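You operate a simulated robot arm through the tools that you are given. There is no shell and no other tool. Be economical: measure what you need, move in short steps, check, and stop when the job is done.

The job below is to be done with a simulated two-armed robot. You get a single attempt, and the scene is never put back.

JOB
Swap the blue strap on the cartons for the green one.
Fine: wind the crank back and turn the clamp knob to FREE first; the old strap goes astride the wooden block; clamp knob to HELD on the new strap. Where these are worked on the way, their far stop is far enough and under half their travel is too little: clamp knob.

Only the result counts: the job must be done as asked and must still hold three seconds after the hand-in. Knocking over, shifting, dropping, spilling or breaking anything else fails it.

ROBOT AND FRAMES
Two 7-joint arms with fingered hands on one trunk, on a base that drives. Base frame: it is fixed to the floor where the robot stands at the start and does not move with it; the origin is under the middle of the robot, x ahead of it, y to its left, z up; the surface under the hand at the start is at about z = 800. Lengths are in mm, angles in rad, forces in N, time in s.
The left shoulder is at the start at [73, 154, 1209], the right one opposite. With the tool pointing down near the work surface each hand reaches from about 100 to 840 mm from the robot's upright axis, wherever it stands, measured 20 degrees to its own side. Places, roughly: clamp knob [300, 400, 800]; white crank [500, 0, 900]. Payload 4 kg a hand.
Tool frame (each hand has its own): the origin (TCP) lies between the finger pads and is the grasp point; the fingertips stand 30 mm ahead of it; z points along the fingers, y is the line along which they close. The gripper opens to 104 mm. The gripper's body begins 35 mm behind the TCP. The gripper is a hand of 3 fingers: y runs from the thumb to the fingers, the wrist lies at [-15, -104, -178] in the tool frame, and closing takes about 1.5 s.
Orientation is that of the tool frame in the base frame, as [roll, pitch, yaw] about the fixed x, y, z axes, in that order (R = Rz(yaw) Ry(pitch) Rx(roll)). With the fingers straight down and the wrist toward the robot, the tool's x, y and z point along [0, 1, 0], [1, 0, 0] and [0, 0, -1] of the base frame.

CONTROLS
- The arms move only by the tool jog_arm. It takes "left_rows", "right_rows" or both (then of equal length, played together; a hand with none holds still); each is a list of rows, each a list of 6 numbers: the shift along the tool's x, y, z in mm, then the turn, a rotation vector about the tool's x, y, z in rad. In form: [[tx, ty, tz, wx, wy, wz], ...]. A call has 1 to 10 rows; each row is the pose to reach, as a shift and turn from the pose commanded when the call began, along the tool's axes at that moment. "left_fingers" and "right_fingers" are, for a hand that has rows, the closure in counts, from 0 (fully open) to 255 (shut), set as the call begins (left out, the last holds). Each row takes 0.2 s and may step no farther than 50 mm and 0.15 rad from the row before; otherwise, or with a gripper value out of range, the whole call is refused. Where a pose cannot be reached the arm comes as near as it can. A force on the tool above 90 N (or 10 N above the force at the start of the call, whichever is more), or a blocked arm, ends the call early, and 0.2 s more pass. Each finger travels about 153 mm/s and halts on what it meets, pressing with about 23 N; the grip force reading is that of the motor and also rises with nothing between the fingers. The clock runs only during rows and for 0.2 s after the last one: add rows that repeat a pose to give the fingers time. The reply holds the time, the measured pose of the TCP, the force on the tool along the base axes, the opening and the grip force, in the units named above and with some noise, with the torque about the TCP (base axes, N m) and any sound that the robot's microphone picked up.
- Cameras (640 x 400 px; columns grow to the right, rows downward): "scene" is now at [139.1, -16.8, 1430.7]; the picture's right is [-0.20, -0.98, -0.00], its down [-0.60, 0.12, -0.79] and it looks along [0.78, -0.16, -0.61] (base axes); focal length 214 px, centre (320, 200). "left" rides on the left gripper at [-64, -94, -117] in its tool frame; the picture's right is [-0.72, -0.33, 0.61], its down [0.64, -0.65, 0.40] and it looks along [0.27, 0.68, 0.68] (tool axes); focal length 238 px, centre (320, 200). "right" rides on the right gripper at [64, -94, -117] in its tool frame; the picture's right is [-0.72, 0.33, -0.61], its down [-0.64, -0.65, 0.40] and it looks along [-0.27, 0.68, 0.68] (tool axes); focal length 238 px, centre (320, 200). There is no depth. A picture from a camera that has moved, and an enlarged one, comes with that camera's place and axes in the base frame and with its lens.
- get_image(camera): a new picture of that camera. It takes no simulated time.
- slide_trunk(by): slides the trunk up (or, below 0, down) by that many mm; the arms and the scene camera ride with it, the base frame stays. It gives what a move gives, with no picture.
- roll_base(legs): drives the robot by 1 to 6 legs, each [ahead, left, turn to the left] in mm, mm and rad, along the robot's own axes; the way and the turn of a leg run together, so that a leg with both is an arc; at most 1500 mm and 3.142 rad a leg. The arms and the cameras ride along, it lands a little off, and it stops where it bumps. It gives what a move gives.
- set_fingers(index, middle, thumb_bend, thumb_turn, hand): sets how far each is bent, from 0 (flat) to 100 (curled in); at 30 the hand is open as for a grip, at 70 the pads meet at the TCP. One left out holds its place. A second passes; each finger stops where it meets its share of the squeeze, and holds until it gets a number again. A gripper value or a shape takes the hand back. It gives what a move gives, with no picture; readings hold the bend of each and the force on the fingers (four entries, about 0 where the hand has none), thumb and palm. thumb_turn goes from beside the hand (0) to across from the fingers (100), as for a grip.
- set_grasp(shape, hand): the hand has 3 fingers and takes this shape, open, in about a second: jaw (thumb against the fingers, like two jaws); tri (thumb and two fingers); tip (a fingertip pinch); poke (one finger out to press); point (the index stretched); flat (the hand flat); cup (the hand cupped); fist (a fist). The gripper value then closes the fingers along that shape, each until it touches; the sizes above hold for jaw. It gives what a move gives, with no picture.
- turn_head(pan, tilt): turns the head with the scene camera to pan (to the left, within 1.501 rad either way) and tilt (down, from -0.506 to 1.204), counted from straight ahead of the robot. It gives what a move gives.
- zoom(camera, box): a new picture of the part [left, top, right, bottom] of that camera's present view, enlarged. It takes no simulated time.
- job_done(): hands the job in; it is judged then, once.

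Go step by step. Nothing tells you exact positions but the pictures and the camera data: compare them with the known pose of the tool, close in by small moves and look again before you grip or let go. The budget is 120 turns and 92 pictures, counting those below and the enlarged ones. Unless the task says otherwise, let go and move clear before handing in, and close with one line.

The tools are called after ">>>" as a command line: name --argument value ..., lists and objects as JSON in quotes. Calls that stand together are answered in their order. jog_arm: Moves the arms, as the interface text tells. Its arguments: {"type":"object","properties":{"left_rows":{"type":"array","items":{"type":"array","items":{"type":"number"}}},"left_fingers":{"type":"number"},"right_rows":{"type":"array","items":{"type":"array","items":{"type":"number"}}},"right_fingers":{"type":"number"}},"required":[]} The other tools are called the same way: slide_trunk (by) slides the trunk up or down; set_grasp (shape, hand) gives the hand a shape; set_fingers (index, middle, thumb_bend, thumb_turn, hand) moves the fingers one by one; roll_base (legs) drives the base; turn_head (pan, tilt) turns the head that bears the scene camera; get_image (camera) takes a picture; zoom (camera, box) takes an enlarged picture of a part of a camera's view; job_done () hands the job in.

At the start:

```text
time: 0.0
left_ee_pos: [600.3, 114.1, 1250.8]
left_orientation: [-3.14, -0.001, 1.569]
left_wrist_force: [-0.6, -0.7, -0.2]
left_wrist_torque: [0.02, 0.04, 0.02]
left_finger_gap: 103.5
left_finger_force: 0.0
left_shape: jaw
left_bend: [30.0, 30.0, 30.0, 98.0]
left_finger forces: [0.0, 0.0, 0.0, 0.0, 0.0, 0.0]
right_ee_pos: [448.3, -312.3, 1346.0]
right_orientation: [-3.142, -0.001, 1.57]
right_wrist_force: [0.4, 0.4, 0.4]
right_wrist_torque: [-0.01, 0.01, 0.01]
right_finger_gap: 103.6
right_finger_force: 0.1
right_shape: jaw
right_bend: [30.0, 30.0, 30.0, 98.0]
right_finger forces: [0.0, 0.1, 0.1, 0.0, 0.0, 0.0]
trunk travel left (down, up): [-625.0, 315.0]
robot x, y, heading: [-2.1, 0.2, -0.004]
head pan, tilt: [-0.202, 0.654]
```

scene: 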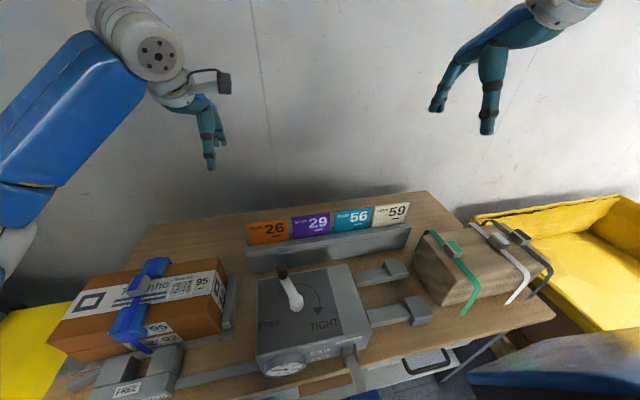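
right: 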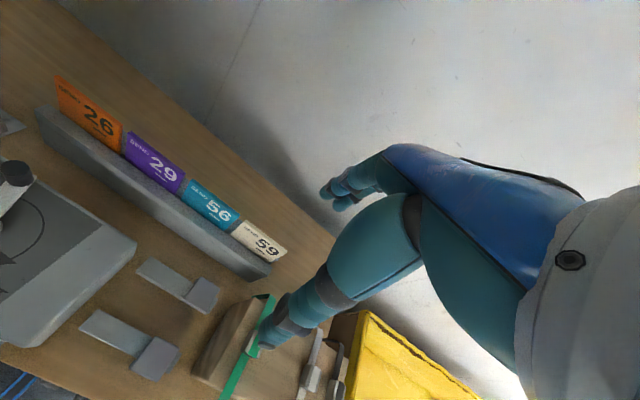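
left: 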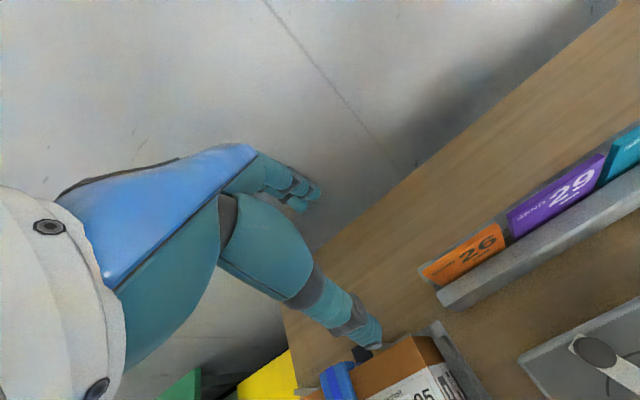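

I see the cartons with the blue strap at the left, a crank box in the middle, and straps astride a wooden block at the right. I'll look closer at each first.

>>> zoom --camera "scene" --box '[40, 240, 240, 400]'

>>> zoom --camera "scene" --box '[230, 240, 430, 400]'

>>> zoom --camera "scene" --box '[390, 200, 570, 340]'

>>> turn_head --pan 0.5 --tilt 1.1

```text
2.50 times, centred on (140, 320) of scene
camera zoom: at [139.1, -16.8, 1430.7], right [-0.2, -0.98, 0.0], down [-0.6, 0.12, -0.79], along [0.78, -0.16, -0.61], focal length 536 px, centre (770, -100)
```

zoom: 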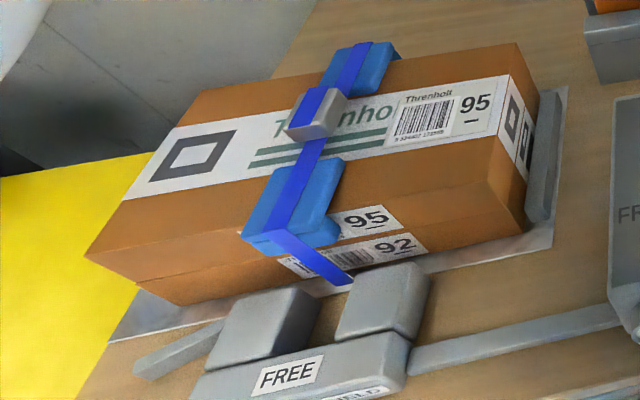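

```text
2.50 times, centred on (330, 320) of scene
camera zoom: at [139.1, -16.8, 1430.7], right [-0.2, -0.98, 0.0], down [-0.6, 0.12, -0.79], along [0.78, -0.16, -0.61], focal length 536 px, centre (295, -100)
```

zoom: 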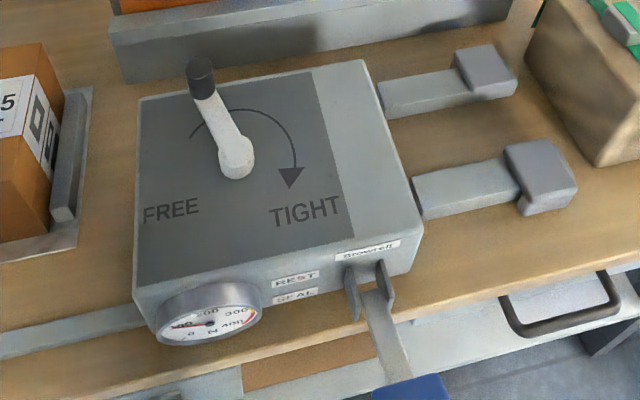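

```text
2.86 times, centred on (480, 270) of scene
camera zoom: at [139.1, -16.8, 1430.7], right [-0.2, -0.98, 0.0], down [-0.6, 0.12, -0.79], along [0.78, -0.16, -0.61], focal length 613 px, centre (-137, 0)
```

zoom: 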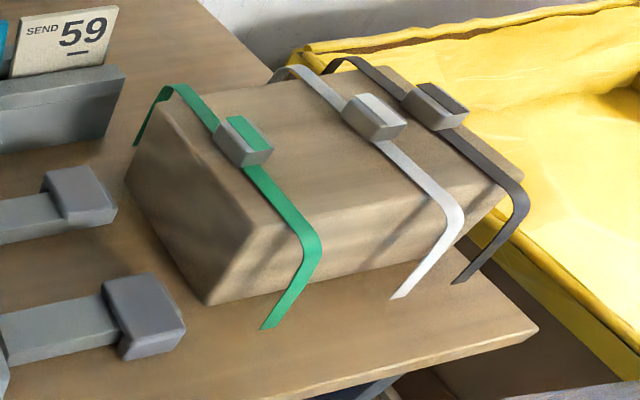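

```text
time: 1.1
left_ee_pos: [598.6, 114.0, 1253.1]
left_orientation: [3.142, 0.0, 1.571]
left_wrist_force: [0.4, -0.6, 0.2]
left_wrist_torque: [0.01, 0.0, -0.01]
left_finger_gap: 104.1
left_finger_force: 0.0
left_shape: jaw
left_bend: [30.0, 30.0, 30.0, 98.0]
left_finger forces: [0.1, 0.1, 0.1, 0.1, 0.1, 0.1]
right_ee_pos: [446.8, -311.8, 1347.1]
right_orientation: [3.14, -0.001, 1.572]
right_wrist_force: [-0.3, -0.1, 0.3]
right_wrist_torque: [0.0, -0.04, -0.02]
right_finger_gap: 103.8
right_finger_force: 0.1
right_shape: jaw
right_bend: [30.0, 30.0, 30.0, 98.0]
right_finger forces: [0.0, 0.1, 0.0, 0.0, 0.1, 0.0]
trunk travel left (down, up): [-625.0, 315.0]
robot x, y, heading: [-2.7, -0.0, 0.001]
head pan, tilt: [0.499, 1.1]
```

>>> get_image --camera "scene"

```text
85 pictures are left
camera scene: at [109.6, 30.8, 1396.9], right [0.48, -0.88, 0.0], down [-0.78, -0.43, -0.45], along [0.4, 0.22, -0.89], focal length 214 px, centre (320, 200)
```

scene: 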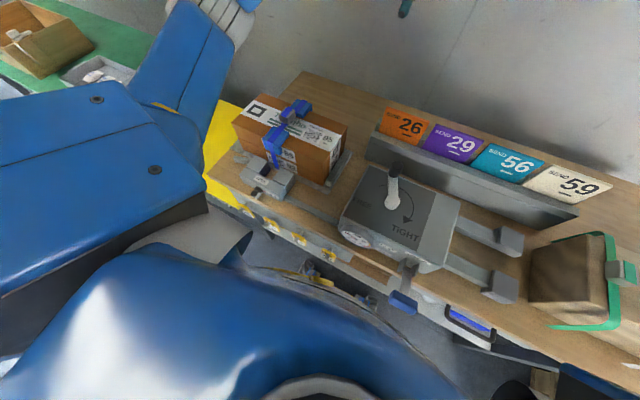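

The clamp knob is between the robot and the cartons; I zoom in on it.

>>> zoom --camera "scene" --box '[205, 85, 365, 215]'

>>> zoom --camera "scene" --box '[320, 150, 480, 330]'

```text
3.08 times, centred on (285, 150) of scene
camera zoom: at [109.6, 30.8, 1396.9], right [0.48, -0.88, 0.0], down [-0.78, -0.43, -0.45], along [0.4, 0.22, -0.89], focal length 660 px, centre (428, 354)
```

zoom: 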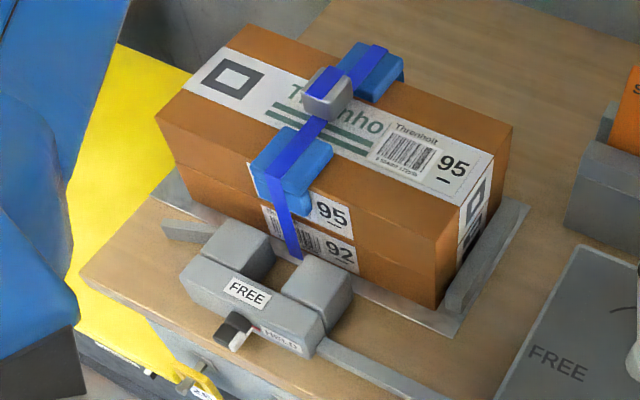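

```text
2.22 times, centred on (400, 240) of scene
camera zoom: at [109.6, 30.8, 1396.9], right [0.48, -0.88, 0.0], down [-0.78, -0.43, -0.45], along [0.4, 0.22, -0.89], focal length 477 px, centre (142, 111)
```

zoom: 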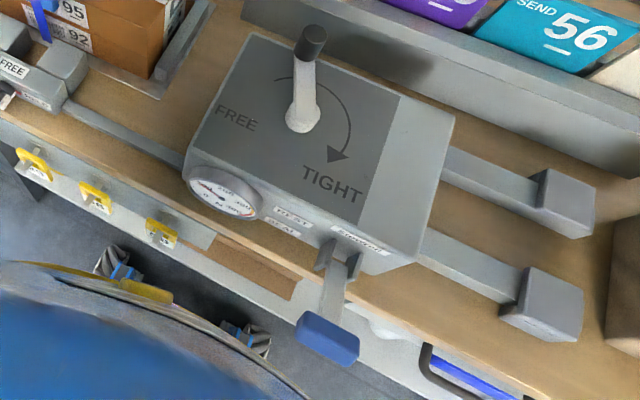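

I move the left hand back and lower to look at the crank from its camera.

>>> jog_arm --left_rows '[[2, -37, 27, 0, 0, 0], [4, -74, 54, 0, 0, 0], [7, -111, 82, 0, 0, 0], [9, -148, 110, 0, 0, 0], [11, -185, 138, 0, 0, 0], [13, -222, 165, 0, 0, 0], [16, -259, 193, 0, 0, 0]]'

>>> get_image --camera "left"

```text
time: 2.7
left_ee_pos: [421.9, 97.2, 1065.5]
left_orientation: [3.142, -0.003, 1.573]
left_wrist_force: [0.4, 0.0, 0.3]
left_wrist_torque: [0.0, 0.02, -0.02]
left_finger_gap: 104.1
left_finger_force: 0.2
left_shape: jaw
left_bend: [30.0, 30.0, 30.0, 98.0]
left_finger forces: [0.0, 0.1, 0.1, 0.0, 0.1, 0.0]
left hand out of reach, approached as far as the arm can: row 5, 6, 7
right_ee_pos: [446.3, -313.2, 1346.0]
right_orientation: [-3.141, -0.001, 1.57]
right_wrist_force: [1.2, 0.3, 0.2]
right_wrist_torque: [0.01, 0.0, -0.01]
right_finger_gap: 103.6
right_finger_force: 0.1
right_shape: jaw
right_bend: [30.0, 30.0, 30.0, 98.0]
right_finger forces: [0.1, 0.0, 0.0, 0.1, 0.0, 0.0]
trunk travel left (down, up): [-625.0, 315.0]
robot x, y, heading: [-0.8, 0.1, -0.002]
head pan, tilt: [0.499, 1.1]
```

```text
82 pictures are left
camera left: at [328.5, 32.6, 1182.9], right [-0.33, -0.72, -0.61], down [-0.65, 0.64, -0.4], along [0.68, 0.27, -0.68], focal length 238 px, centre (320, 200)
```

left: 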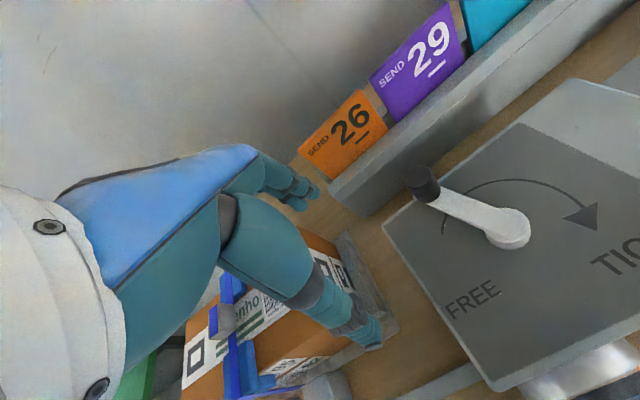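

The crank's pivot is near (408,-26) and its upright black handle near (495,9,930). I turn the left hand so it closes tangentially and put it above the handle.

>>> jog_arm --left_rows '[[-11, 9, 2, 0, 0, 0.149], [-22, 18, 4, 0, 0, 0.298], [-33, 27, 6, 0, 0, 0.447], [-44, 36, 8, 0, 0, 0.596], [-55, 45, 10, 0, 0, 0.745], [-66, 54, 12, 0, 0, 0.894], [-77, 63, 15, 0, 0, 1.043], [-88, 72, 15, 0, 0, 1.19], [-88, 72, 15, 0, 0, 1.19]]'

>>> get_image --camera "left"

>>> get_image --camera "scene"

```text
time: 4.7
left_ee_pos: [491.6, 10.8, 1052.1]
left_orientation: [-3.141, 0.0, 0.381]
left_wrist_force: [-0.8, 0.1, 1.4]
left_wrist_torque: [0.01, 0.0, -0.02]
left_finger_gap: 103.9
left_finger_force: 0.0
left_shape: jaw
left_bend: [30.0, 30.0, 30.0, 98.0]
left_finger forces: [0.0, 0.0, 0.1, 0.0, 0.0, 0.1]
right_ee_pos: [446.4, -312.8, 1347.3]
right_orientation: [3.14, -0.001, 1.571]
right_wrist_force: [-0.2, 0.1, -0.9]
right_wrist_torque: [0.0, -0.02, 0.02]
right_finger_gap: 103.9
right_finger_force: 0.0
right_shape: jaw
right_bend: [30.0, 30.0, 30.0, 98.0]
right_finger forces: [0.0, 0.1, 0.1, 0.0, 0.1, 0.0]
trunk travel left (down, up): [-625.0, 315.0]
robot x, y, heading: [-0.2, -0.4, 0.003]
head pan, tilt: [0.499, 1.1]
```

```text
81 pictures are left
camera left: at [398.0, 74.3, 1169.4], right [-0.79, 0.04, -0.61], down [0.35, 0.84, -0.4], along [0.5, -0.54, -0.68], focal length 238 px, centre (320, 200)
```

left: 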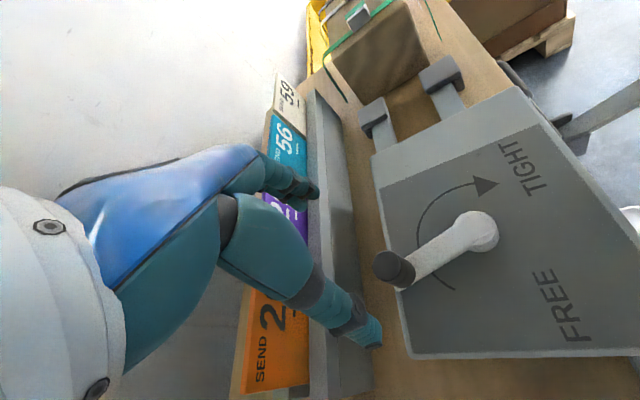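

```text
80 pictures are left
camera scene: at [109.3, 30.5, 1396.9], right [0.48, -0.88, 0.0], down [-0.78, -0.43, -0.45], along [0.4, 0.22, -0.89], focal length 214 px, centre (320, 200)
```

scene: 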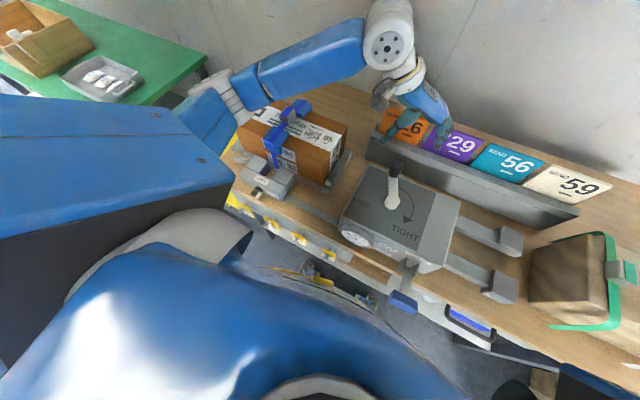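

Triangulation puts the handle at about (472,13,960) and the pivot at (401,-17). I lower with the open hand around the handle.

>>> jog_arm --left_rows '[[-18, -9, 10, 0, 0, 0], [-18, -9, 50, 0, 0, 0], [-18, -9, 80, 0, 0, 0], [-18, -9, 100, 0, 0, 0], [-18, -9, 100, 0, 0, 0]]'

>>> get_image --camera "left"

>>> zoom --camera "scene" --box '[320, 90, 480, 270]'

```text
time: 5.9
left_ee_pos: [471.1, 13.2, 952.7]
left_orientation: [-3.14, 0.0, 0.38]
left_wrist_force: [0.0, 0.6, -0.8]
left_wrist_torque: [0.02, 0.03, -0.02]
left_finger_gap: 104.2
left_finger_force: 0.1
left_shape: jaw
left_bend: [30.0, 30.0, 30.0, 98.0]
left_finger forces: [0.0, 0.1, 0.0, 0.0, 0.1, 0.0]
right_ee_pos: [447.1, -313.9, 1347.6]
right_orientation: [3.141, -0.002, 1.572]
right_wrist_force: [-0.2, -0.6, -0.1]
right_wrist_torque: [0.0, -0.01, -0.01]
right_finger_gap: 103.8
right_finger_force: 0.1
right_shape: jaw
right_bend: [30.0, 30.0, 30.0, 98.0]
right_finger forces: [0.0, 0.1, 0.0, 0.1, 0.0, 0.0]
trunk travel left (down, up): [-625.0, 315.0]
robot x, y, heading: [2.0, 0.2, -0.005]
head pan, tilt: [0.499, 1.1]
```

```text
79 pictures are left
camera left: at [377.3, 77.2, 1068.8], right [-0.79, 0.04, -0.61], down [0.35, 0.84, -0.4], along [0.5, -0.53, -0.68], focal length 238 px, centre (320, 200)
```

left: 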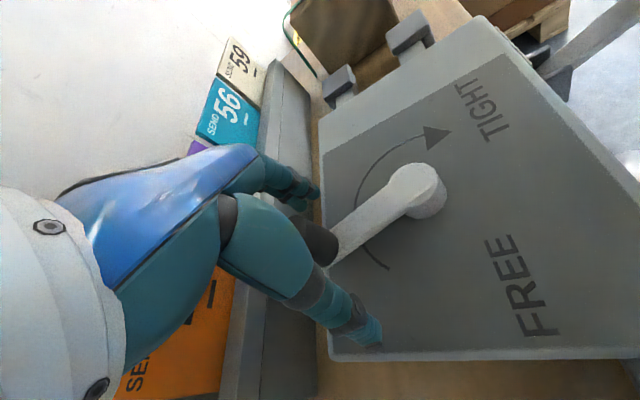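

```text
2.22 times, centred on (400, 180) of scene
camera zoom: at [109.2, 30.8, 1396.9], right [0.48, -0.88, 0.0], down [-0.78, -0.43, -0.45], along [0.4, 0.22, -0.89], focal length 477 px, centre (142, 244)
```

zoom: 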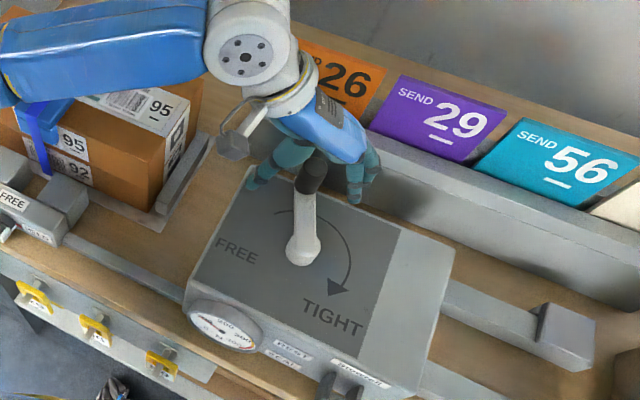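

The handle sits right between thumb and fingers; I close on it.

>>> jog_arm --left_rows '[[0, 0, 0, 0, 0, 0], [0, 0, 0, 0, 0, 0], [0, 0, 0, 0, 0, 0], [0, 0, 0, 0, 0, 0], [0, 0, 0, 0, 0, 0], [0, 0, 0, 0, 0, 0], [0, 0, 0, 0, 0, 0]]' --left_fingers 255

>>> get_image --camera "left"

```text
time: 7.5
left_ee_pos: [472.1, 13.0, 952.0]
left_orientation: [-3.141, 0.0, 0.381]
left_wrist_force: [-0.4, 0.6, -3.1]
left_wrist_torque: [0.0, -0.01, 0.04]
left_finger_gap: 19.3
left_finger_force: 23.2
left_shape: jaw
left_bend: [74.0, 55.0, 74.0, 100.0]
left_finger forces: [13.4, 7.0, 0.1, 0.0, 20.1, 0.0]
right_ee_pos: [445.9, -312.6, 1347.5]
right_orientation: [-3.14, -0.001, 1.571]
right_wrist_force: [0.1, -0.8, 0.4]
right_wrist_torque: [-0.01, -0.01, -0.02]
right_finger_gap: 103.7
right_finger_force: 0.0
right_shape: jaw
right_bend: [30.0, 30.0, 30.0, 98.0]
right_finger forces: [0.0, 0.0, 0.0, 0.1, 0.1, 0.0]
trunk travel left (down, up): [-625.0, 315.0]
robot x, y, heading: [1.4, 3.6, 0.002]
head pan, tilt: [0.499, 1.1]
```

```text
77 pictures are left
camera left: at [377.5, 77.1, 1069.0], right [-0.79, 0.04, -0.61], down [0.35, 0.84, -0.4], along [0.5, -0.53, -0.68], focal length 238 px, centre (320, 200)
```

left: 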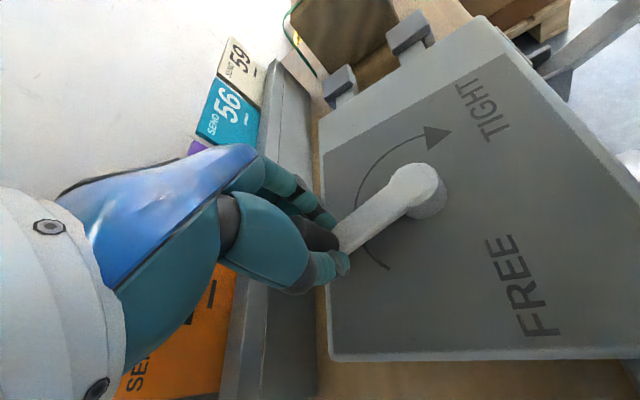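

I swing the crank counter-clockwise (back toward FREE) a first part.

>>> jog_arm --left_rows '[[-1, -10.7, 0, 0, 0, -0.14], [-3.4, -21.2, 0, 0, 0, -0.28], [-7.3, -31.3, 0, 0, 0, -0.42], [-12.5, -40.7, 0, 0, 0, -0.56], [-12.5, -40.7, 0, 0, 0, -0.56]]'

>>> get_image --camera "left"

```text
time: 8.7
left_ee_pos: [445.9, 46.1, 951.7]
left_orientation: [-3.14, -0.002, 0.943]
left_wrist_force: [-0.3, -3.4, 2.2]
left_wrist_torque: [-0.09, -0.01, 0.05]
left_finger_gap: 19.7
left_finger_force: 22.5
left_shape: jaw
left_bend: [74.0, 55.0, 74.0, 100.0]
left_finger forces: [15.5, 6.9, 0.0, 0.0, 21.4, 0.0]
right_ee_pos: [446.0, -313.4, 1346.8]
right_orientation: [3.141, -0.002, 1.571]
right_wrist_force: [1.3, 0.3, 0.2]
right_wrist_torque: [0.0, -0.01, 0.0]
right_finger_gap: 103.8
right_finger_force: 0.0
right_shape: jaw
right_bend: [30.0, 30.0, 30.0, 98.0]
right_finger forces: [0.1, 0.0, 0.0, 0.0, 0.0, 0.0]
trunk travel left (down, up): [-625.0, 315.0]
robot x, y, heading: [0.6, 0.5, -0.003]
head pan, tilt: [0.499, 1.1]
```

```text
76 pictures are left
camera left: at [332.1, 49.2, 1068.5], right [-0.69, -0.39, -0.61], down [-0.15, 0.9, -0.4], along [0.71, -0.18, -0.68], focal length 238 px, centre (320, 200)
```

left: 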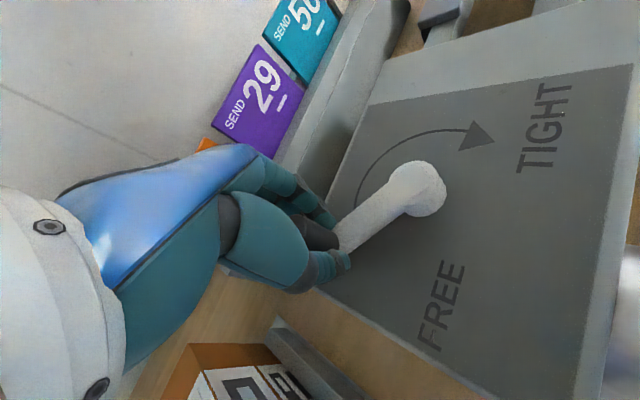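

The crank follows easily. I continue.

>>> jog_arm --left_rows '[[-1, -10.7, 0, 0, 0, -0.14], [-3.4, -21.2, 0, 0, 0, -0.28], [-7.3, -31.3, 0, 0, 0, -0.42], [-12.5, -40.7, 0, 0, 0, -0.56], [-19, -49.3, 0, 0, 0, -0.7], [-19, -49.3, 0, 0, 0, -0.7]]'

>>> get_image --camera "left"

```text
time: 10.1
left_ee_pos: [404.7, 52.6, 954.0]
left_orientation: [3.128, 0.008, 1.645]
left_wrist_force: [53.8, -26.9, 8.7]
left_wrist_torque: [-0.59, -1.64, -1.09]
left_finger_gap: 44.3
left_finger_force: 22.9
left_shape: jaw
left_bend: [72.0, 41.0, 81.0, 100.0]
left_finger forces: [30.7, 29.1, 0.1, 0.0, 2.6, 0.0]
right_ee_pos: [454.1, -320.2, 1342.3]
right_orientation: [-3.137, -0.006, 1.571]
right_wrist_force: [0.3, 0.2, -0.1]
right_wrist_torque: [-0.01, 0.02, -0.03]
right_finger_gap: 103.4
right_finger_force: 0.0
right_shape: jaw
right_bend: [30.0, 30.0, 30.0, 98.0]
right_finger forces: [0.0, 0.0, 0.0, 0.0, 0.0, 0.0]
trunk travel left (down, up): [-625.0, 315.0]
robot x, y, heading: [1.2, -2.8, 0.002]
head pan, tilt: [0.499, 1.1]
```

```text
75 pictures are left
camera left: at [314.2, -17.6, 1069.3], right [-0.26, -0.75, -0.61], down [-0.69, 0.59, -0.42], along [0.67, 0.31, -0.67], focal length 238 px, centre (320, 200)
```

left: 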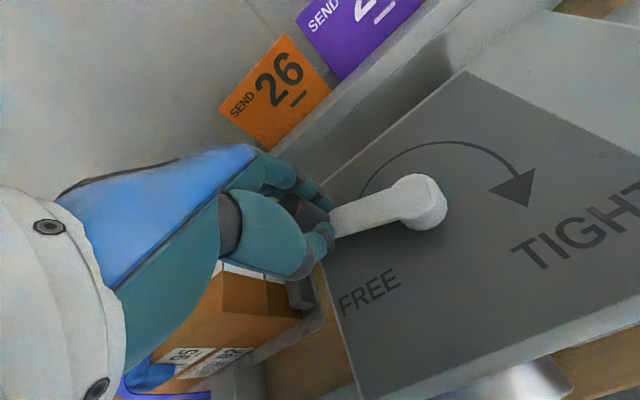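

The force jumped and the fingers were prised: the crank is at its back stop. I let go and lift clear.

>>> jog_arm --left_rows '[[0, 8, 0, 0, 0, 0], [0, 8, 0, 0, 0, 0], [0, 8, 0, 0, 0, 0], [0, 8, 0, 0, 0, 0], [0, 8, 0, 0, 0, 0], [0, 8, 0, 0, 0, 0], [0, 8, -40, 0, 0, 0], [0, 8, -80, 0, 0, 0], [0, 8, -110, 0, 0, 0]]' --left_fingers 0

>>> zoom --camera "scene" --box '[320, 150, 480, 330]'

>>> get_image --camera "left"

```text
time: 12.1
left_ee_pos: [401.9, 57.1, 1065.0]
left_orientation: [-3.142, -0.003, 1.641]
left_wrist_force: [1.1, -0.4, 0.6]
left_wrist_torque: [0.03, 0.05, -0.03]
left_finger_gap: 103.9
left_finger_force: 0.0
left_shape: jaw
left_bend: [30.0, 30.0, 30.0, 98.0]
left_finger forces: [0.1, 0.1, 0.0, 0.0, 0.1, 0.0]
right_ee_pos: [446.1, -316.2, 1346.0]
right_orientation: [3.139, -0.003, 1.573]
right_wrist_force: [-0.3, -0.2, 1.2]
right_wrist_torque: [0.0, -0.02, -0.02]
right_finger_gap: 103.9
right_finger_force: 0.1
right_shape: jaw
right_bend: [30.0, 30.0, 30.0, 98.0]
right_finger forces: [0.0, 0.0, 0.0, 0.1, 0.0, 0.1]
trunk travel left (down, up): [-625.0, 315.0]
robot x, y, heading: [-0.7, -1.5, -0.001]
head pan, tilt: [0.499, 1.1]
```

```text
2.22 times, centred on (400, 240) of scene
camera zoom: at [108.5, 27.4, 1397.0], right [0.48, -0.88, 0.0], down [-0.78, -0.43, -0.45], along [0.4, 0.22, -0.89], focal length 477 px, centre (142, 111)
```

zoom: 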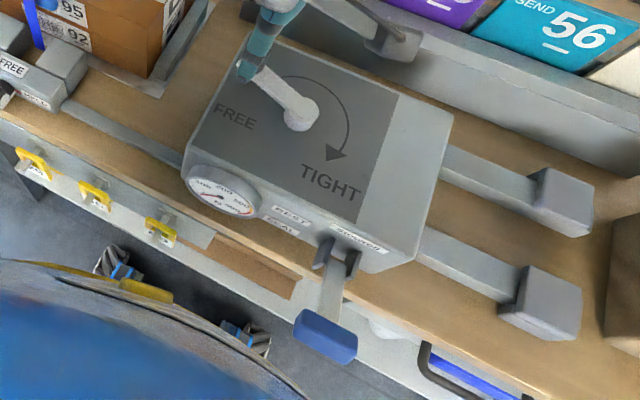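

```text
73 pictures are left
camera left: at [312.5, -14.4, 1180.2], right [-0.27, -0.74, -0.62], down [-0.7, 0.59, -0.4], along [0.66, 0.32, -0.68], focal length 238 px, centre (320, 200)
```

left: 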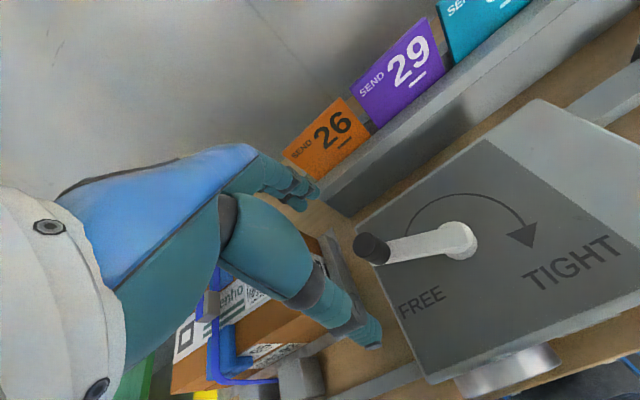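

The crank now points to FREE. Next I look closely at the clamp knob and the gauge.

>>> turn_head --pan 1.0 --tilt 0.95

>>> get_image --camera "scene"

```text
time: 13.0
left_ee_pos: [402.8, 58.2, 1064.0]
left_orientation: [3.141, -0.002, 1.64]
left_wrist_force: [0.3, -0.9, 0.0]
left_wrist_torque: [0.02, -0.06, 0.03]
left_finger_gap: 104.0
left_finger_force: 0.1
left_shape: jaw
left_bend: [30.0, 30.0, 30.0, 98.0]
left_finger forces: [0.1, 0.0, 0.0, 0.0, 0.0, 0.0]
right_ee_pos: [445.4, -314.7, 1346.5]
right_orientation: [3.14, -0.002, 1.57]
right_wrist_force: [0.1, -0.2, 0.1]
right_wrist_torque: [0.0, 0.0, -0.01]
right_finger_gap: 103.7
right_finger_force: 0.1
right_shape: jaw
right_bend: [30.0, 30.0, 30.0, 98.0]
right_finger forces: [0.0, 0.0, 0.0, 0.0, 0.0, 0.0]
trunk travel left (down, up): [-625.0, 315.0]
robot x, y, heading: [-4.9, -0.2, -0.002]
head pan, tilt: [1.0, 0.949]
```

```text
72 pictures are left
camera scene: at [93.2, 61.0, 1407.2], right [0.84, -0.54, 0.0], down [-0.44, -0.68, -0.58], along [0.31, 0.49, -0.81], focal length 214 px, centre (320, 200)
```

scene: 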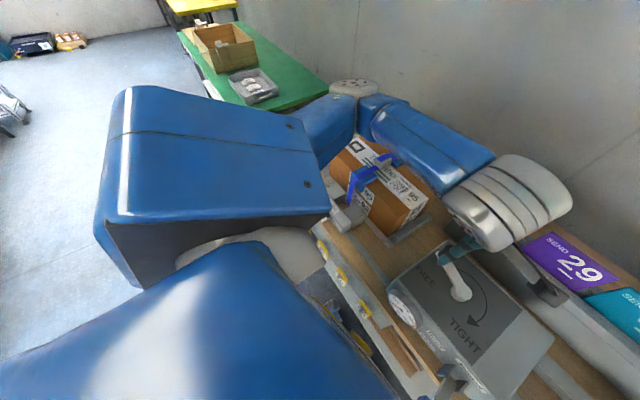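

The arm hides the clamp. I bring the left hand over in front of the clamp to view it with its own camera.

>>> jog_arm --left_rows '[[46, -4, 0, 0, 0, 0.07], [92, -8, 0, 0, 0, 0.07], [138, -12, 10, 0, 0, 0.07], [184, -17, 22, 0, 0, 0.07], [230, -22, 36, 0, 0, 0.07], [278, -26, 50, 0, 0, 0.07], [325, -30, 64, 0, 0, 0.07], [325, -30, 64, 0, 0, 0.07]]'

>>> get_image --camera "left"

```text
refused: row 6 steps farther than a row can; nothing moved
```

```text
71 pictures are left
camera left: at [313.3, -12.1, 1179.8], right [-0.27, -0.74, -0.61], down [-0.7, 0.59, -0.4], along [0.66, 0.32, -0.68], focal length 238 px, centre (320, 200)
```

left: 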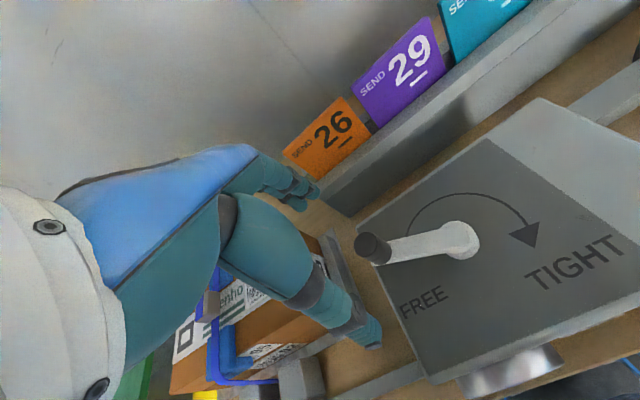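

A row was too long; I resend with smaller steps.

>>> jog_arm --left_rows '[[41, -4, 0, 0, 0, 0.07], [82, -8, 0, 0, 0, 0.07], [123, -12, 8, 0, 0, 0.07], [164, -16, 18, 0, 0, 0.07], [205, -20, 29, 0, 0, 0.07], [246, -23, 41, 0, 0, 0.07], [286, -27, 53, 0, 0, 0.07], [325, -30, 64, 0, 0, 0.07], [325, -30, 64, 0, 0, 0.07]]'

>>> get_image --camera "left"

```text
time: 15.0
left_ee_pos: [345.6, 387.3, 997.6]
left_orientation: [3.136, 0.004, 1.57]
left_wrist_force: [-0.1, 0.7, -0.6]
left_wrist_torque: [0.0, -0.04, -0.01]
left_finger_gap: 104.3
left_finger_force: 0.0
left_shape: jaw
left_bend: [30.0, 30.0, 30.0, 98.0]
left_finger forces: [0.0, 0.0, 0.1, 0.1, 0.0, 0.0]
left hand out of reach, approached as far as the arm can: row 1, 2, 3, 4, 5, 6, 7
right_ee_pos: [440.6, -308.1, 1349.1]
right_orientation: [3.135, 0.004, 1.571]
right_wrist_force: [-0.5, -0.1, 0.3]
right_wrist_torque: [-0.01, -0.03, -0.01]
right_finger_gap: 103.8
right_finger_force: 0.1
right_shape: jaw
right_bend: [30.0, 30.0, 30.0, 98.0]
right_finger forces: [0.0, 0.1, 0.1, 0.0, 0.1, 0.0]
trunk travel left (down, up): [-625.0, 315.0]
robot x, y, heading: [0.7, -0.5, -0.001]
head pan, tilt: [1.0, 0.949]
```

```text
70 pictures are left
camera left: at [251.2, 324.7, 1113.3], right [-0.32, -0.72, -0.61], down [-0.65, 0.64, -0.41], along [0.69, 0.27, -0.68], focal length 238 px, centre (320, 200)
```

left: 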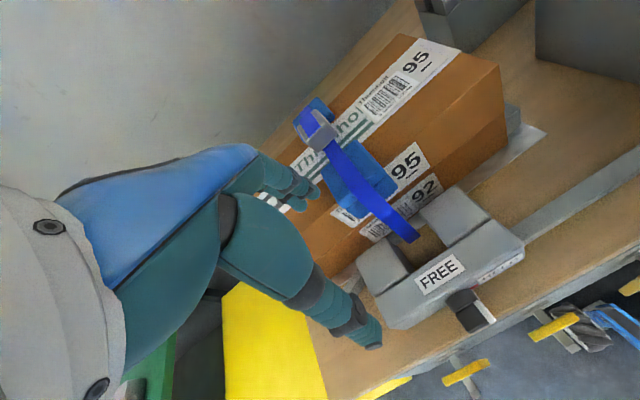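

>>> zoom --camera "left" --box '[340, 170, 540, 340]'

```text
2.35 times, centred on (440, 255) of left
camera zoom: at [251.2, 324.7, 1113.3], right [-0.32, -0.72, -0.61], down [-0.65, 0.64, -0.41], along [0.69, 0.27, -0.68], focal length 561 px, centre (38, 71)
```

zoom: 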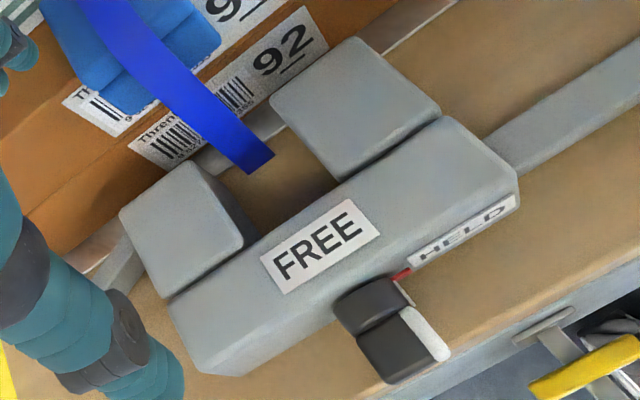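

The knob (bar knob on the clamp's front face, near (293,350,824)) points to HELD; FREE is on top, so it needs a quarter turn. I back the base up to make room to grip it from the front with a horizontal hand.

>>> roll_base --legs '[[-250, 0, 0]]'

>>> jog_arm --left_rows '[[0, 0, 0, 0, 0, 0.149], [0, 0, 0, 0, 0, 0.298], [0, 0, 0, 0, 0, 0.447], [0, 0, 0, 0, 0, 0.596], [0, 0, 0, 0, 0, 0.745], [0, 0, 0, 0, 0, 0.894], [0, 0, 0, 0, 0, 1.043], [0, 0, 0, 0, 0, 1.19], [0, 0, 0, 0, 0, 1.33], [0, 0, 0, 0, 0, 1.47]]'

>>> turn_head --pan 0.5 --tilt 0.7

>>> get_image --camera "scene"

```text
time: 16.8
left_ee_pos: [100.1, 387.3, 994.7]
left_orientation: [-3.139, 0.002, 1.573]
left_wrist_force: [1.2, 0.8, 0.1]
left_wrist_torque: [0.02, -0.01, -0.04]
left_finger_gap: 103.9
left_finger_force: 0.0
left_shape: jaw
left_bend: [30.0, 30.0, 30.0, 98.0]
left_finger forces: [0.0, 0.0, 0.1, 0.1, 0.0, 0.0]
right_ee_pos: [200.9, -309.3, 1346.6]
right_orientation: [-3.139, 0.0, 1.573]
right_wrist_force: [0.1, 0.5, 0.1]
right_wrist_torque: [0.0, -0.01, -0.02]
right_finger_gap: 103.7
right_finger_force: 0.0
right_shape: jaw
right_bend: [30.0, 30.0, 30.0, 98.0]
right_finger forces: [0.1, 0.1, 0.0, 0.1, 0.1, 0.1]
trunk travel left (down, up): [-625.0, 315.0]
robot x, y, heading: [-248.9, 1.3, 0.001]
head pan, tilt: [1.0, 0.949]
```

```text
time: 19.0
left_ee_pos: [100.1, 386.3, 995.7]
left_orientation: [3.141, 0.001, 0.1]
left_wrist_force: [-0.2, 0.5, -0.1]
left_wrist_torque: [0.01, -0.02, 0.01]
left_finger_gap: 103.9
left_finger_force: 0.0
left_shape: jaw
left_bend: [30.0, 30.0, 30.0, 98.0]
left_finger forces: [0.0, 0.1, 0.0, 0.1, 0.0, 0.0]
right_ee_pos: [198.6, -310.7, 1347.2]
right_orientation: [-3.141, 0.0, 1.571]
right_wrist_force: [1.1, 0.1, 0.1]
right_wrist_torque: [0.01, 0.0, 0.0]
right_finger_gap: 103.6
right_finger_force: 0.0
right_shape: jaw
right_bend: [30.0, 30.0, 30.0, 98.0]
right_finger forces: [0.0, 0.0, 0.0, 0.0, 0.0, 0.0]
trunk travel left (down, up): [-625.0, 315.0]
robot x, y, heading: [-248.1, -0.3, 0.001]
head pan, tilt: [1.0, 0.949]
```

```text
time: 19.9
left_ee_pos: [98.1, 386.5, 995.2]
left_orientation: [-3.141, -0.002, 0.104]
left_wrist_force: [0.3, -0.3, -0.3]
left_wrist_torque: [0.0, 0.0, 0.0]
left_finger_gap: 103.9
left_finger_force: 0.0
left_shape: jaw
left_bend: [30.0, 30.0, 30.0, 98.0]
left_finger forces: [0.0, 0.0, 0.0, 0.1, 0.1, 0.0]
right_ee_pos: [196.5, -310.5, 1347.4]
right_orientation: [3.14, 0.001, 1.572]
right_wrist_force: [0.2, -0.7, -0.1]
right_wrist_torque: [0.02, -0.01, -0.02]
right_finger_gap: 103.7
right_finger_force: 0.0
right_shape: jaw
right_bend: [30.0, 30.0, 30.0, 98.0]
right_finger forces: [0.1, 0.1, 0.1, 0.0, 0.1, 0.0]
trunk travel left (down, up): [-625.0, 315.0]
robot x, y, heading: [-245.9, 1.3, 0.001]
head pan, tilt: [0.499, 0.7]
```

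```text
68 pictures are left
camera scene: at [-121.8, 43.1, 1426.9], right [0.48, -0.88, 0.0], down [-0.57, -0.31, -0.76], along [0.67, 0.37, -0.65], focal length 214 px, centre (320, 200)
```

scene: 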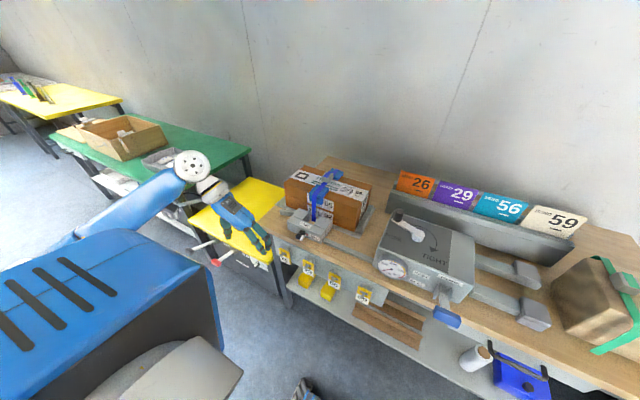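

There is plenty of room now. I zoom in on the clamp and the gauge from here.

>>> zoom --camera "scene" --box '[270, 160, 390, 260]'

>>> zoom --camera "scene" --box '[360, 200, 490, 300]'

```text
4.00 times, centred on (330, 210) of scene
camera zoom: at [-121.8, 43.1, 1426.9], right [0.48, -0.88, 0.0], down [-0.57, -0.31, -0.76], along [0.67, 0.37, -0.65], focal length 858 px, centre (280, 160)
```

zoom: 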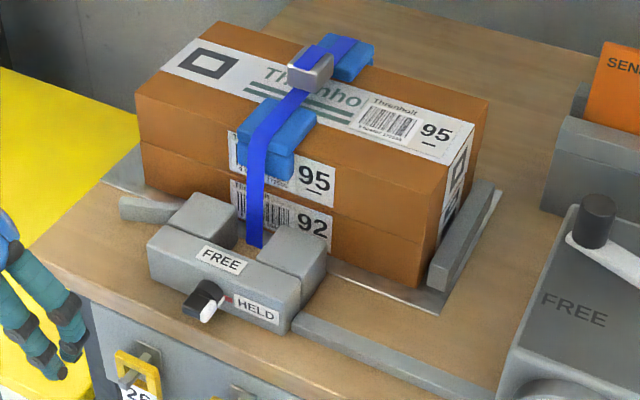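

```text
4.00 times, centred on (425, 250) of scene
camera zoom: at [-121.8, 43.1, 1426.9], right [0.48, -0.88, 0.0], down [-0.57, -0.31, -0.76], along [0.67, 0.37, -0.65], focal length 858 px, centre (-100, 0)
```

zoom: 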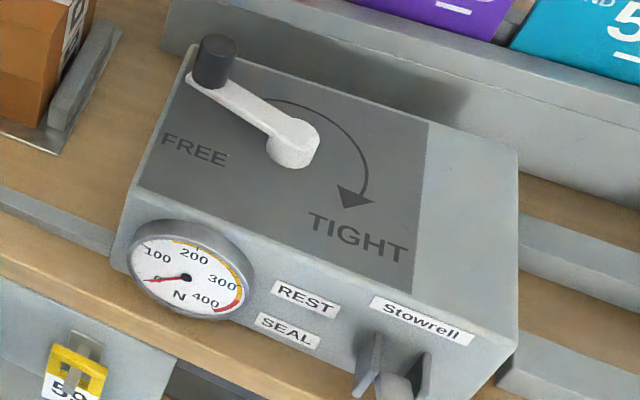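

Gauge reads 0 and the view of the knob agrees with (295,350,827). I pitch the hand up to point forward while coming closer.

>>> jog_arm --left_rows '[[8, 2, 5, 0, 0.149, 0], [16, 5, 11, 0, 0.298, 0], [24, 7, 16, 0, 0.447, 0], [32, 10, 22, 0, 0.596, 0], [40, 12, 27, 0, 0.745, 0], [48, 14, 33, 0, 0.894, 0], [56, 17, 38, 0, 1.043, 0], [64, 19, 44, 0, 1.19, 0], [71, 22, 50, 0, 1.33, 0], [78, 24, 55, 0, 1.47, 0]]'

>>> jog_arm --left_rows '[[0, 0, 0, 0, 0, 0.149], [0, 0, 0, 0, 0, 0.298], [0, 0, 0, 0, 0, 0.447], [0, 0, 0, 0, 0, 0.596], [0, 0, 0, 0, 0, 0.745], [0, 0, 0, 0, 0, 0.894], [0, 0, 0, 0, 0, 1.043], [0, 0, 0, 0, 0, 1.19], [0, 0, 0, 0, 0, 1.33], [0, 0, 0, 0, 0, 1.47]]'

>>> get_image --camera "left"

>>> get_image --camera "scene"

```text
time: 22.1
left_ee_pos: [179.2, 368.0, 942.5]
left_orientation: [3.139, -1.472, 0.105]
left_wrist_force: [-0.4, -0.1, -0.6]
left_wrist_torque: [-0.01, 0.0, 0.01]
left_finger_gap: 103.8
left_finger_force: 0.1
left_shape: jaw
left_bend: [30.0, 30.0, 30.0, 98.0]
left_finger forces: [0.1, 0.0, 0.0, 0.0, 0.0, 0.1]
right_ee_pos: [197.9, -311.1, 1347.0]
right_orientation: [-3.141, -0.002, 1.573]
right_wrist_force: [0.1, -0.5, -0.4]
right_wrist_torque: [-0.03, 0.01, -0.02]
right_finger_gap: 104.0
right_finger_force: 0.1
right_shape: jaw
right_bend: [30.0, 30.0, 30.0, 98.0]
right_finger forces: [0.0, 0.0, 0.0, 0.1, 0.1, 0.0]
trunk travel left (down, up): [-625.0, 315.0]
robot x, y, heading: [-248.5, -0.7, 0.001]
head pan, tilt: [0.499, 0.7]
```

```text
time: 24.4
left_ee_pos: [179.2, 370.6, 942.0]
left_orientation: [-1.672, -0.1, -1.458]
left_wrist_force: [-0.5, -1.0, 1.0]
left_wrist_torque: [0.0, -0.01, 0.02]
left_finger_gap: 104.0
left_finger_force: 0.0
left_shape: jaw
left_bend: [30.0, 30.0, 30.0, 98.0]
left_finger forces: [0.0, 0.0, 0.1, 0.1, 0.0, 0.0]
right_ee_pos: [198.4, -310.8, 1348.2]
right_orientation: [3.141, 0.0, 1.572]
right_wrist_force: [0.3, -0.1, 0.3]
right_wrist_torque: [0.0, -0.02, 0.01]
right_finger_gap: 103.5
right_finger_force: 0.0
right_shape: jaw
right_bend: [30.0, 30.0, 30.0, 98.0]
right_finger forces: [0.0, 0.0, 0.0, 0.0, 0.0, 0.0]
trunk travel left (down, up): [-625.0, 315.0]
robot x, y, heading: [-246.4, 1.6, 0.003]
head pan, tilt: [0.499, 0.7]
```

```text
65 pictures are left
camera left: at [64.9, 431.7, 1039.7], right [0.55, 0.81, 0.19], down [0.53, -0.52, 0.67], along [0.64, -0.27, -0.72], focal length 238 px, centre (320, 200)
```

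left: 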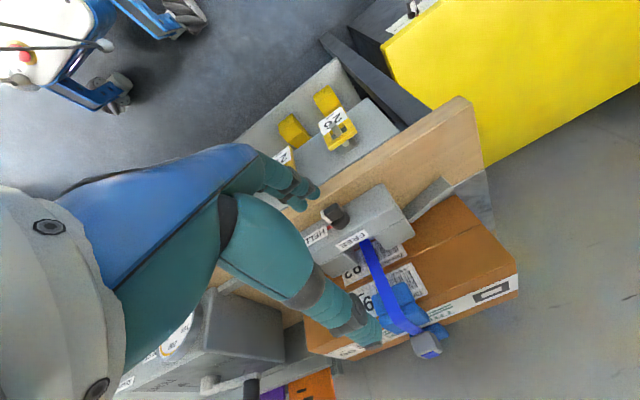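

```text
64 pictures are left
camera scene: at [-121.0, 42.6, 1426.9], right [0.48, -0.88, 0.0], down [-0.57, -0.31, -0.76], along [0.67, 0.37, -0.65], focal length 214 px, centre (320, 200)
```

scene: 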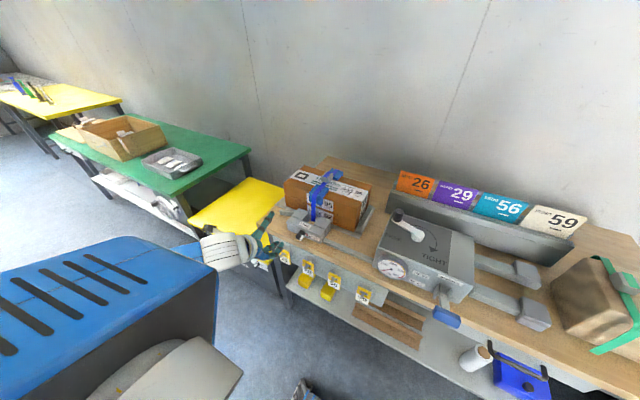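

The orientation works. I zoom to learn the knob's shape and the clearance to the ledge under it.

>>> zoom --camera "left" --box '[295, 180, 395, 250]'

>>> zoom --camera "scene" --box '[285, 205, 335, 245]'

```text
5.71 times, centred on (345, 215) of left
camera zoom: at [64.9, 431.7, 1039.7], right [0.55, 0.81, 0.19], down [0.53, -0.52, 0.67], along [0.64, -0.27, -0.72], focal length 1362 px, centre (177, 114)
```

zoom: 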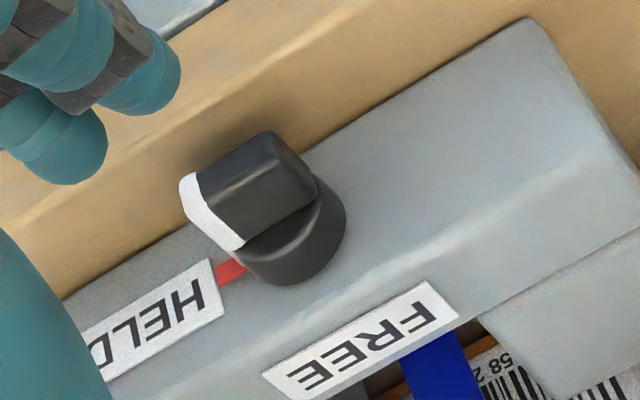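

```text
10.00 times, centred on (310, 225) of scene
camera zoom: at [-121.0, 42.6, 1426.9], right [0.48, -0.88, 0.0], down [-0.57, -0.31, -0.76], along [0.67, 0.37, -0.65], focal length 2145 px, centre (420, -50)
```

zoom: 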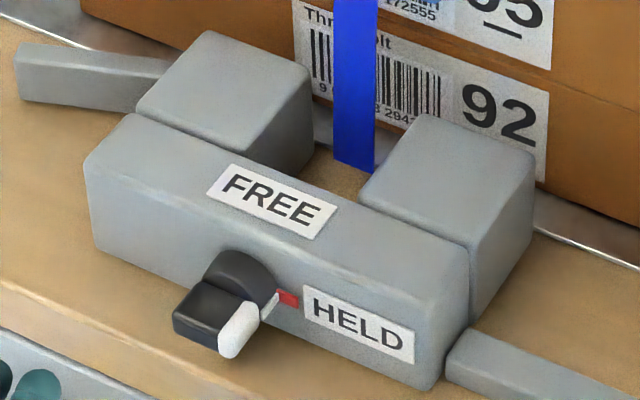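

The knob is a 28 mm bar with its white end at HELD, close above the ledge, so gripping underneath is tight. Instead I'll press its black (+y) end down from above with one finger; I turn the hand back to pointing down, above it, and take the poke shape.

>>> jog_arm --left_rows '[[0, 0, 0, 0, 0, -0.149], [0, 0, 0, 0, 0, -0.298], [0, 0, 0, 0, 0, -0.447], [0, 0, 0, 0, 0, -0.596], [0, 0, 0, 0, 0, -0.745], [0, 0, 0, 0, 0, -0.894], [0, 0, 0, 0, 0, -1.043], [0, 0, 0, 0, 0, -1.19], [0, 0, 0, 0, 0, -1.33], [0, 0, 0, 0, 0, -1.47]]'

>>> jog_arm --left_rows '[[0, 0, 0, 0, -0.149, 0], [0, 0, 0, 0, -0.298, 0], [0, 0, 0, 0, -0.447, 0], [0, 0, 0, 0, -0.596, 0], [0, 0, 0, 0, -0.745, 0], [0, 0, 0, 0, -0.894, 0], [0, 0, 0, 0, -1.043, 0], [0, 0, 0, 0, -1.19, 0], [0, 0, 0, 0, -1.33, 0], [0, 0, 0, 0, -1.47, 0]]'

>>> set_grasp --hand "left" --shape "poke"

>>> get_image --camera "left"

```text
time: 26.6
left_ee_pos: [179.0, 369.8, 940.9]
left_orientation: [3.104, -1.472, 0.141]
left_wrist_force: [0.3, -0.5, 0.2]
left_wrist_torque: [0.02, 0.01, 0.04]
left_finger_gap: 104.0
left_finger_force: 0.1
left_shape: jaw
left_bend: [30.0, 30.0, 30.0, 98.0]
left_finger forces: [0.0, 0.0, 0.0, 0.0, 0.1, 0.0]
right_ee_pos: [197.7, -310.5, 1346.3]
right_orientation: [3.14, 0.001, 1.572]
right_wrist_force: [0.5, 0.2, -0.2]
right_wrist_torque: [0.01, 0.01, -0.01]
right_finger_gap: 103.6
right_finger_force: 0.0
right_shape: jaw
right_bend: [30.0, 30.0, 30.0, 98.0]
right_finger forces: [0.0, 0.0, 0.0, 0.0, 0.0, 0.1]
trunk travel left (down, up): [-625.0, 315.0]
robot x, y, heading: [-247.9, 2.2, 0.001]
head pan, tilt: [0.499, 0.7]
```

```text
time: 28.8
left_ee_pos: [179.5, 369.3, 940.8]
left_orientation: [3.141, 0.003, 0.105]
left_wrist_force: [-0.4, -0.2, -0.2]
left_wrist_torque: [-0.01, 0.02, 0.03]
left_finger_gap: 103.8
left_finger_force: 0.1
left_shape: jaw
left_bend: [30.0, 30.0, 30.0, 98.0]
left_finger forces: [0.0, 0.1, 0.0, 0.0, 0.0, 0.0]
right_ee_pos: [200.3, -312.0, 1345.4]
right_orientation: [-3.141, 0.001, 1.572]
right_wrist_force: [0.8, -0.1, 0.3]
right_wrist_torque: [0.0, 0.01, 0.03]
right_finger_gap: 103.6
right_finger_force: 0.1
right_shape: jaw
right_bend: [30.0, 30.0, 30.0, 98.0]
right_finger forces: [0.0, 0.1, 0.0, 0.0, 0.0, 0.0]
trunk travel left (down, up): [-625.0, 315.0]
robot x, y, heading: [-250.7, 0.0, 0.002]
head pan, tilt: [0.499, 0.7]
```

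```text
time: 29.6
left_ee_pos: [177.5, 370.2, 942.3]
left_orientation: [-3.141, -0.001, 0.102]
left_wrist_force: [0.2, 0.1, 0.6]
left_wrist_torque: [0.0, 0.01, -0.01]
left_finger_gap: 0.0
left_finger_force: 0.0
left_shape: poke
left_bend: [70.0, 70.0, 100.0, 100.0]
left_finger forces: [0.0, 0.0, 0.0, 0.0, 0.1, 0.0]
right_ee_pos: [197.4, -310.5, 1346.8]
right_orientation: [3.14, 0.0, 1.571]
right_wrist_force: [-0.1, 0.3, 0.8]
right_wrist_torque: [-0.03, 0.0, 0.0]
right_finger_gap: 103.7
right_finger_force: 0.0
right_shape: jaw
right_bend: [30.0, 30.0, 30.0, 98.0]
right_finger forces: [0.1, 0.0, 0.0, 0.0, 0.0, 0.1]
trunk travel left (down, up): [-625.0, 315.0]
robot x, y, heading: [-247.5, 3.9, 0.002]
head pan, tilt: [0.499, 0.7]
```

```text
61 pictures are left
camera left: at [105.1, 457.5, 1057.6], right [-0.75, 0.25, -0.61], down [0.57, 0.72, -0.4], along [0.34, -0.65, -0.68], focal length 238 px, centre (320, 200)
```

left: 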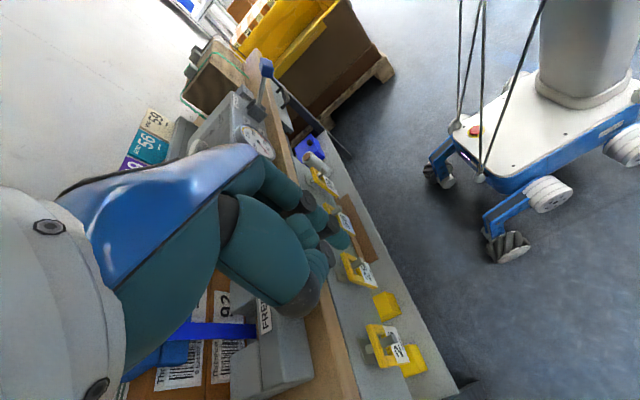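

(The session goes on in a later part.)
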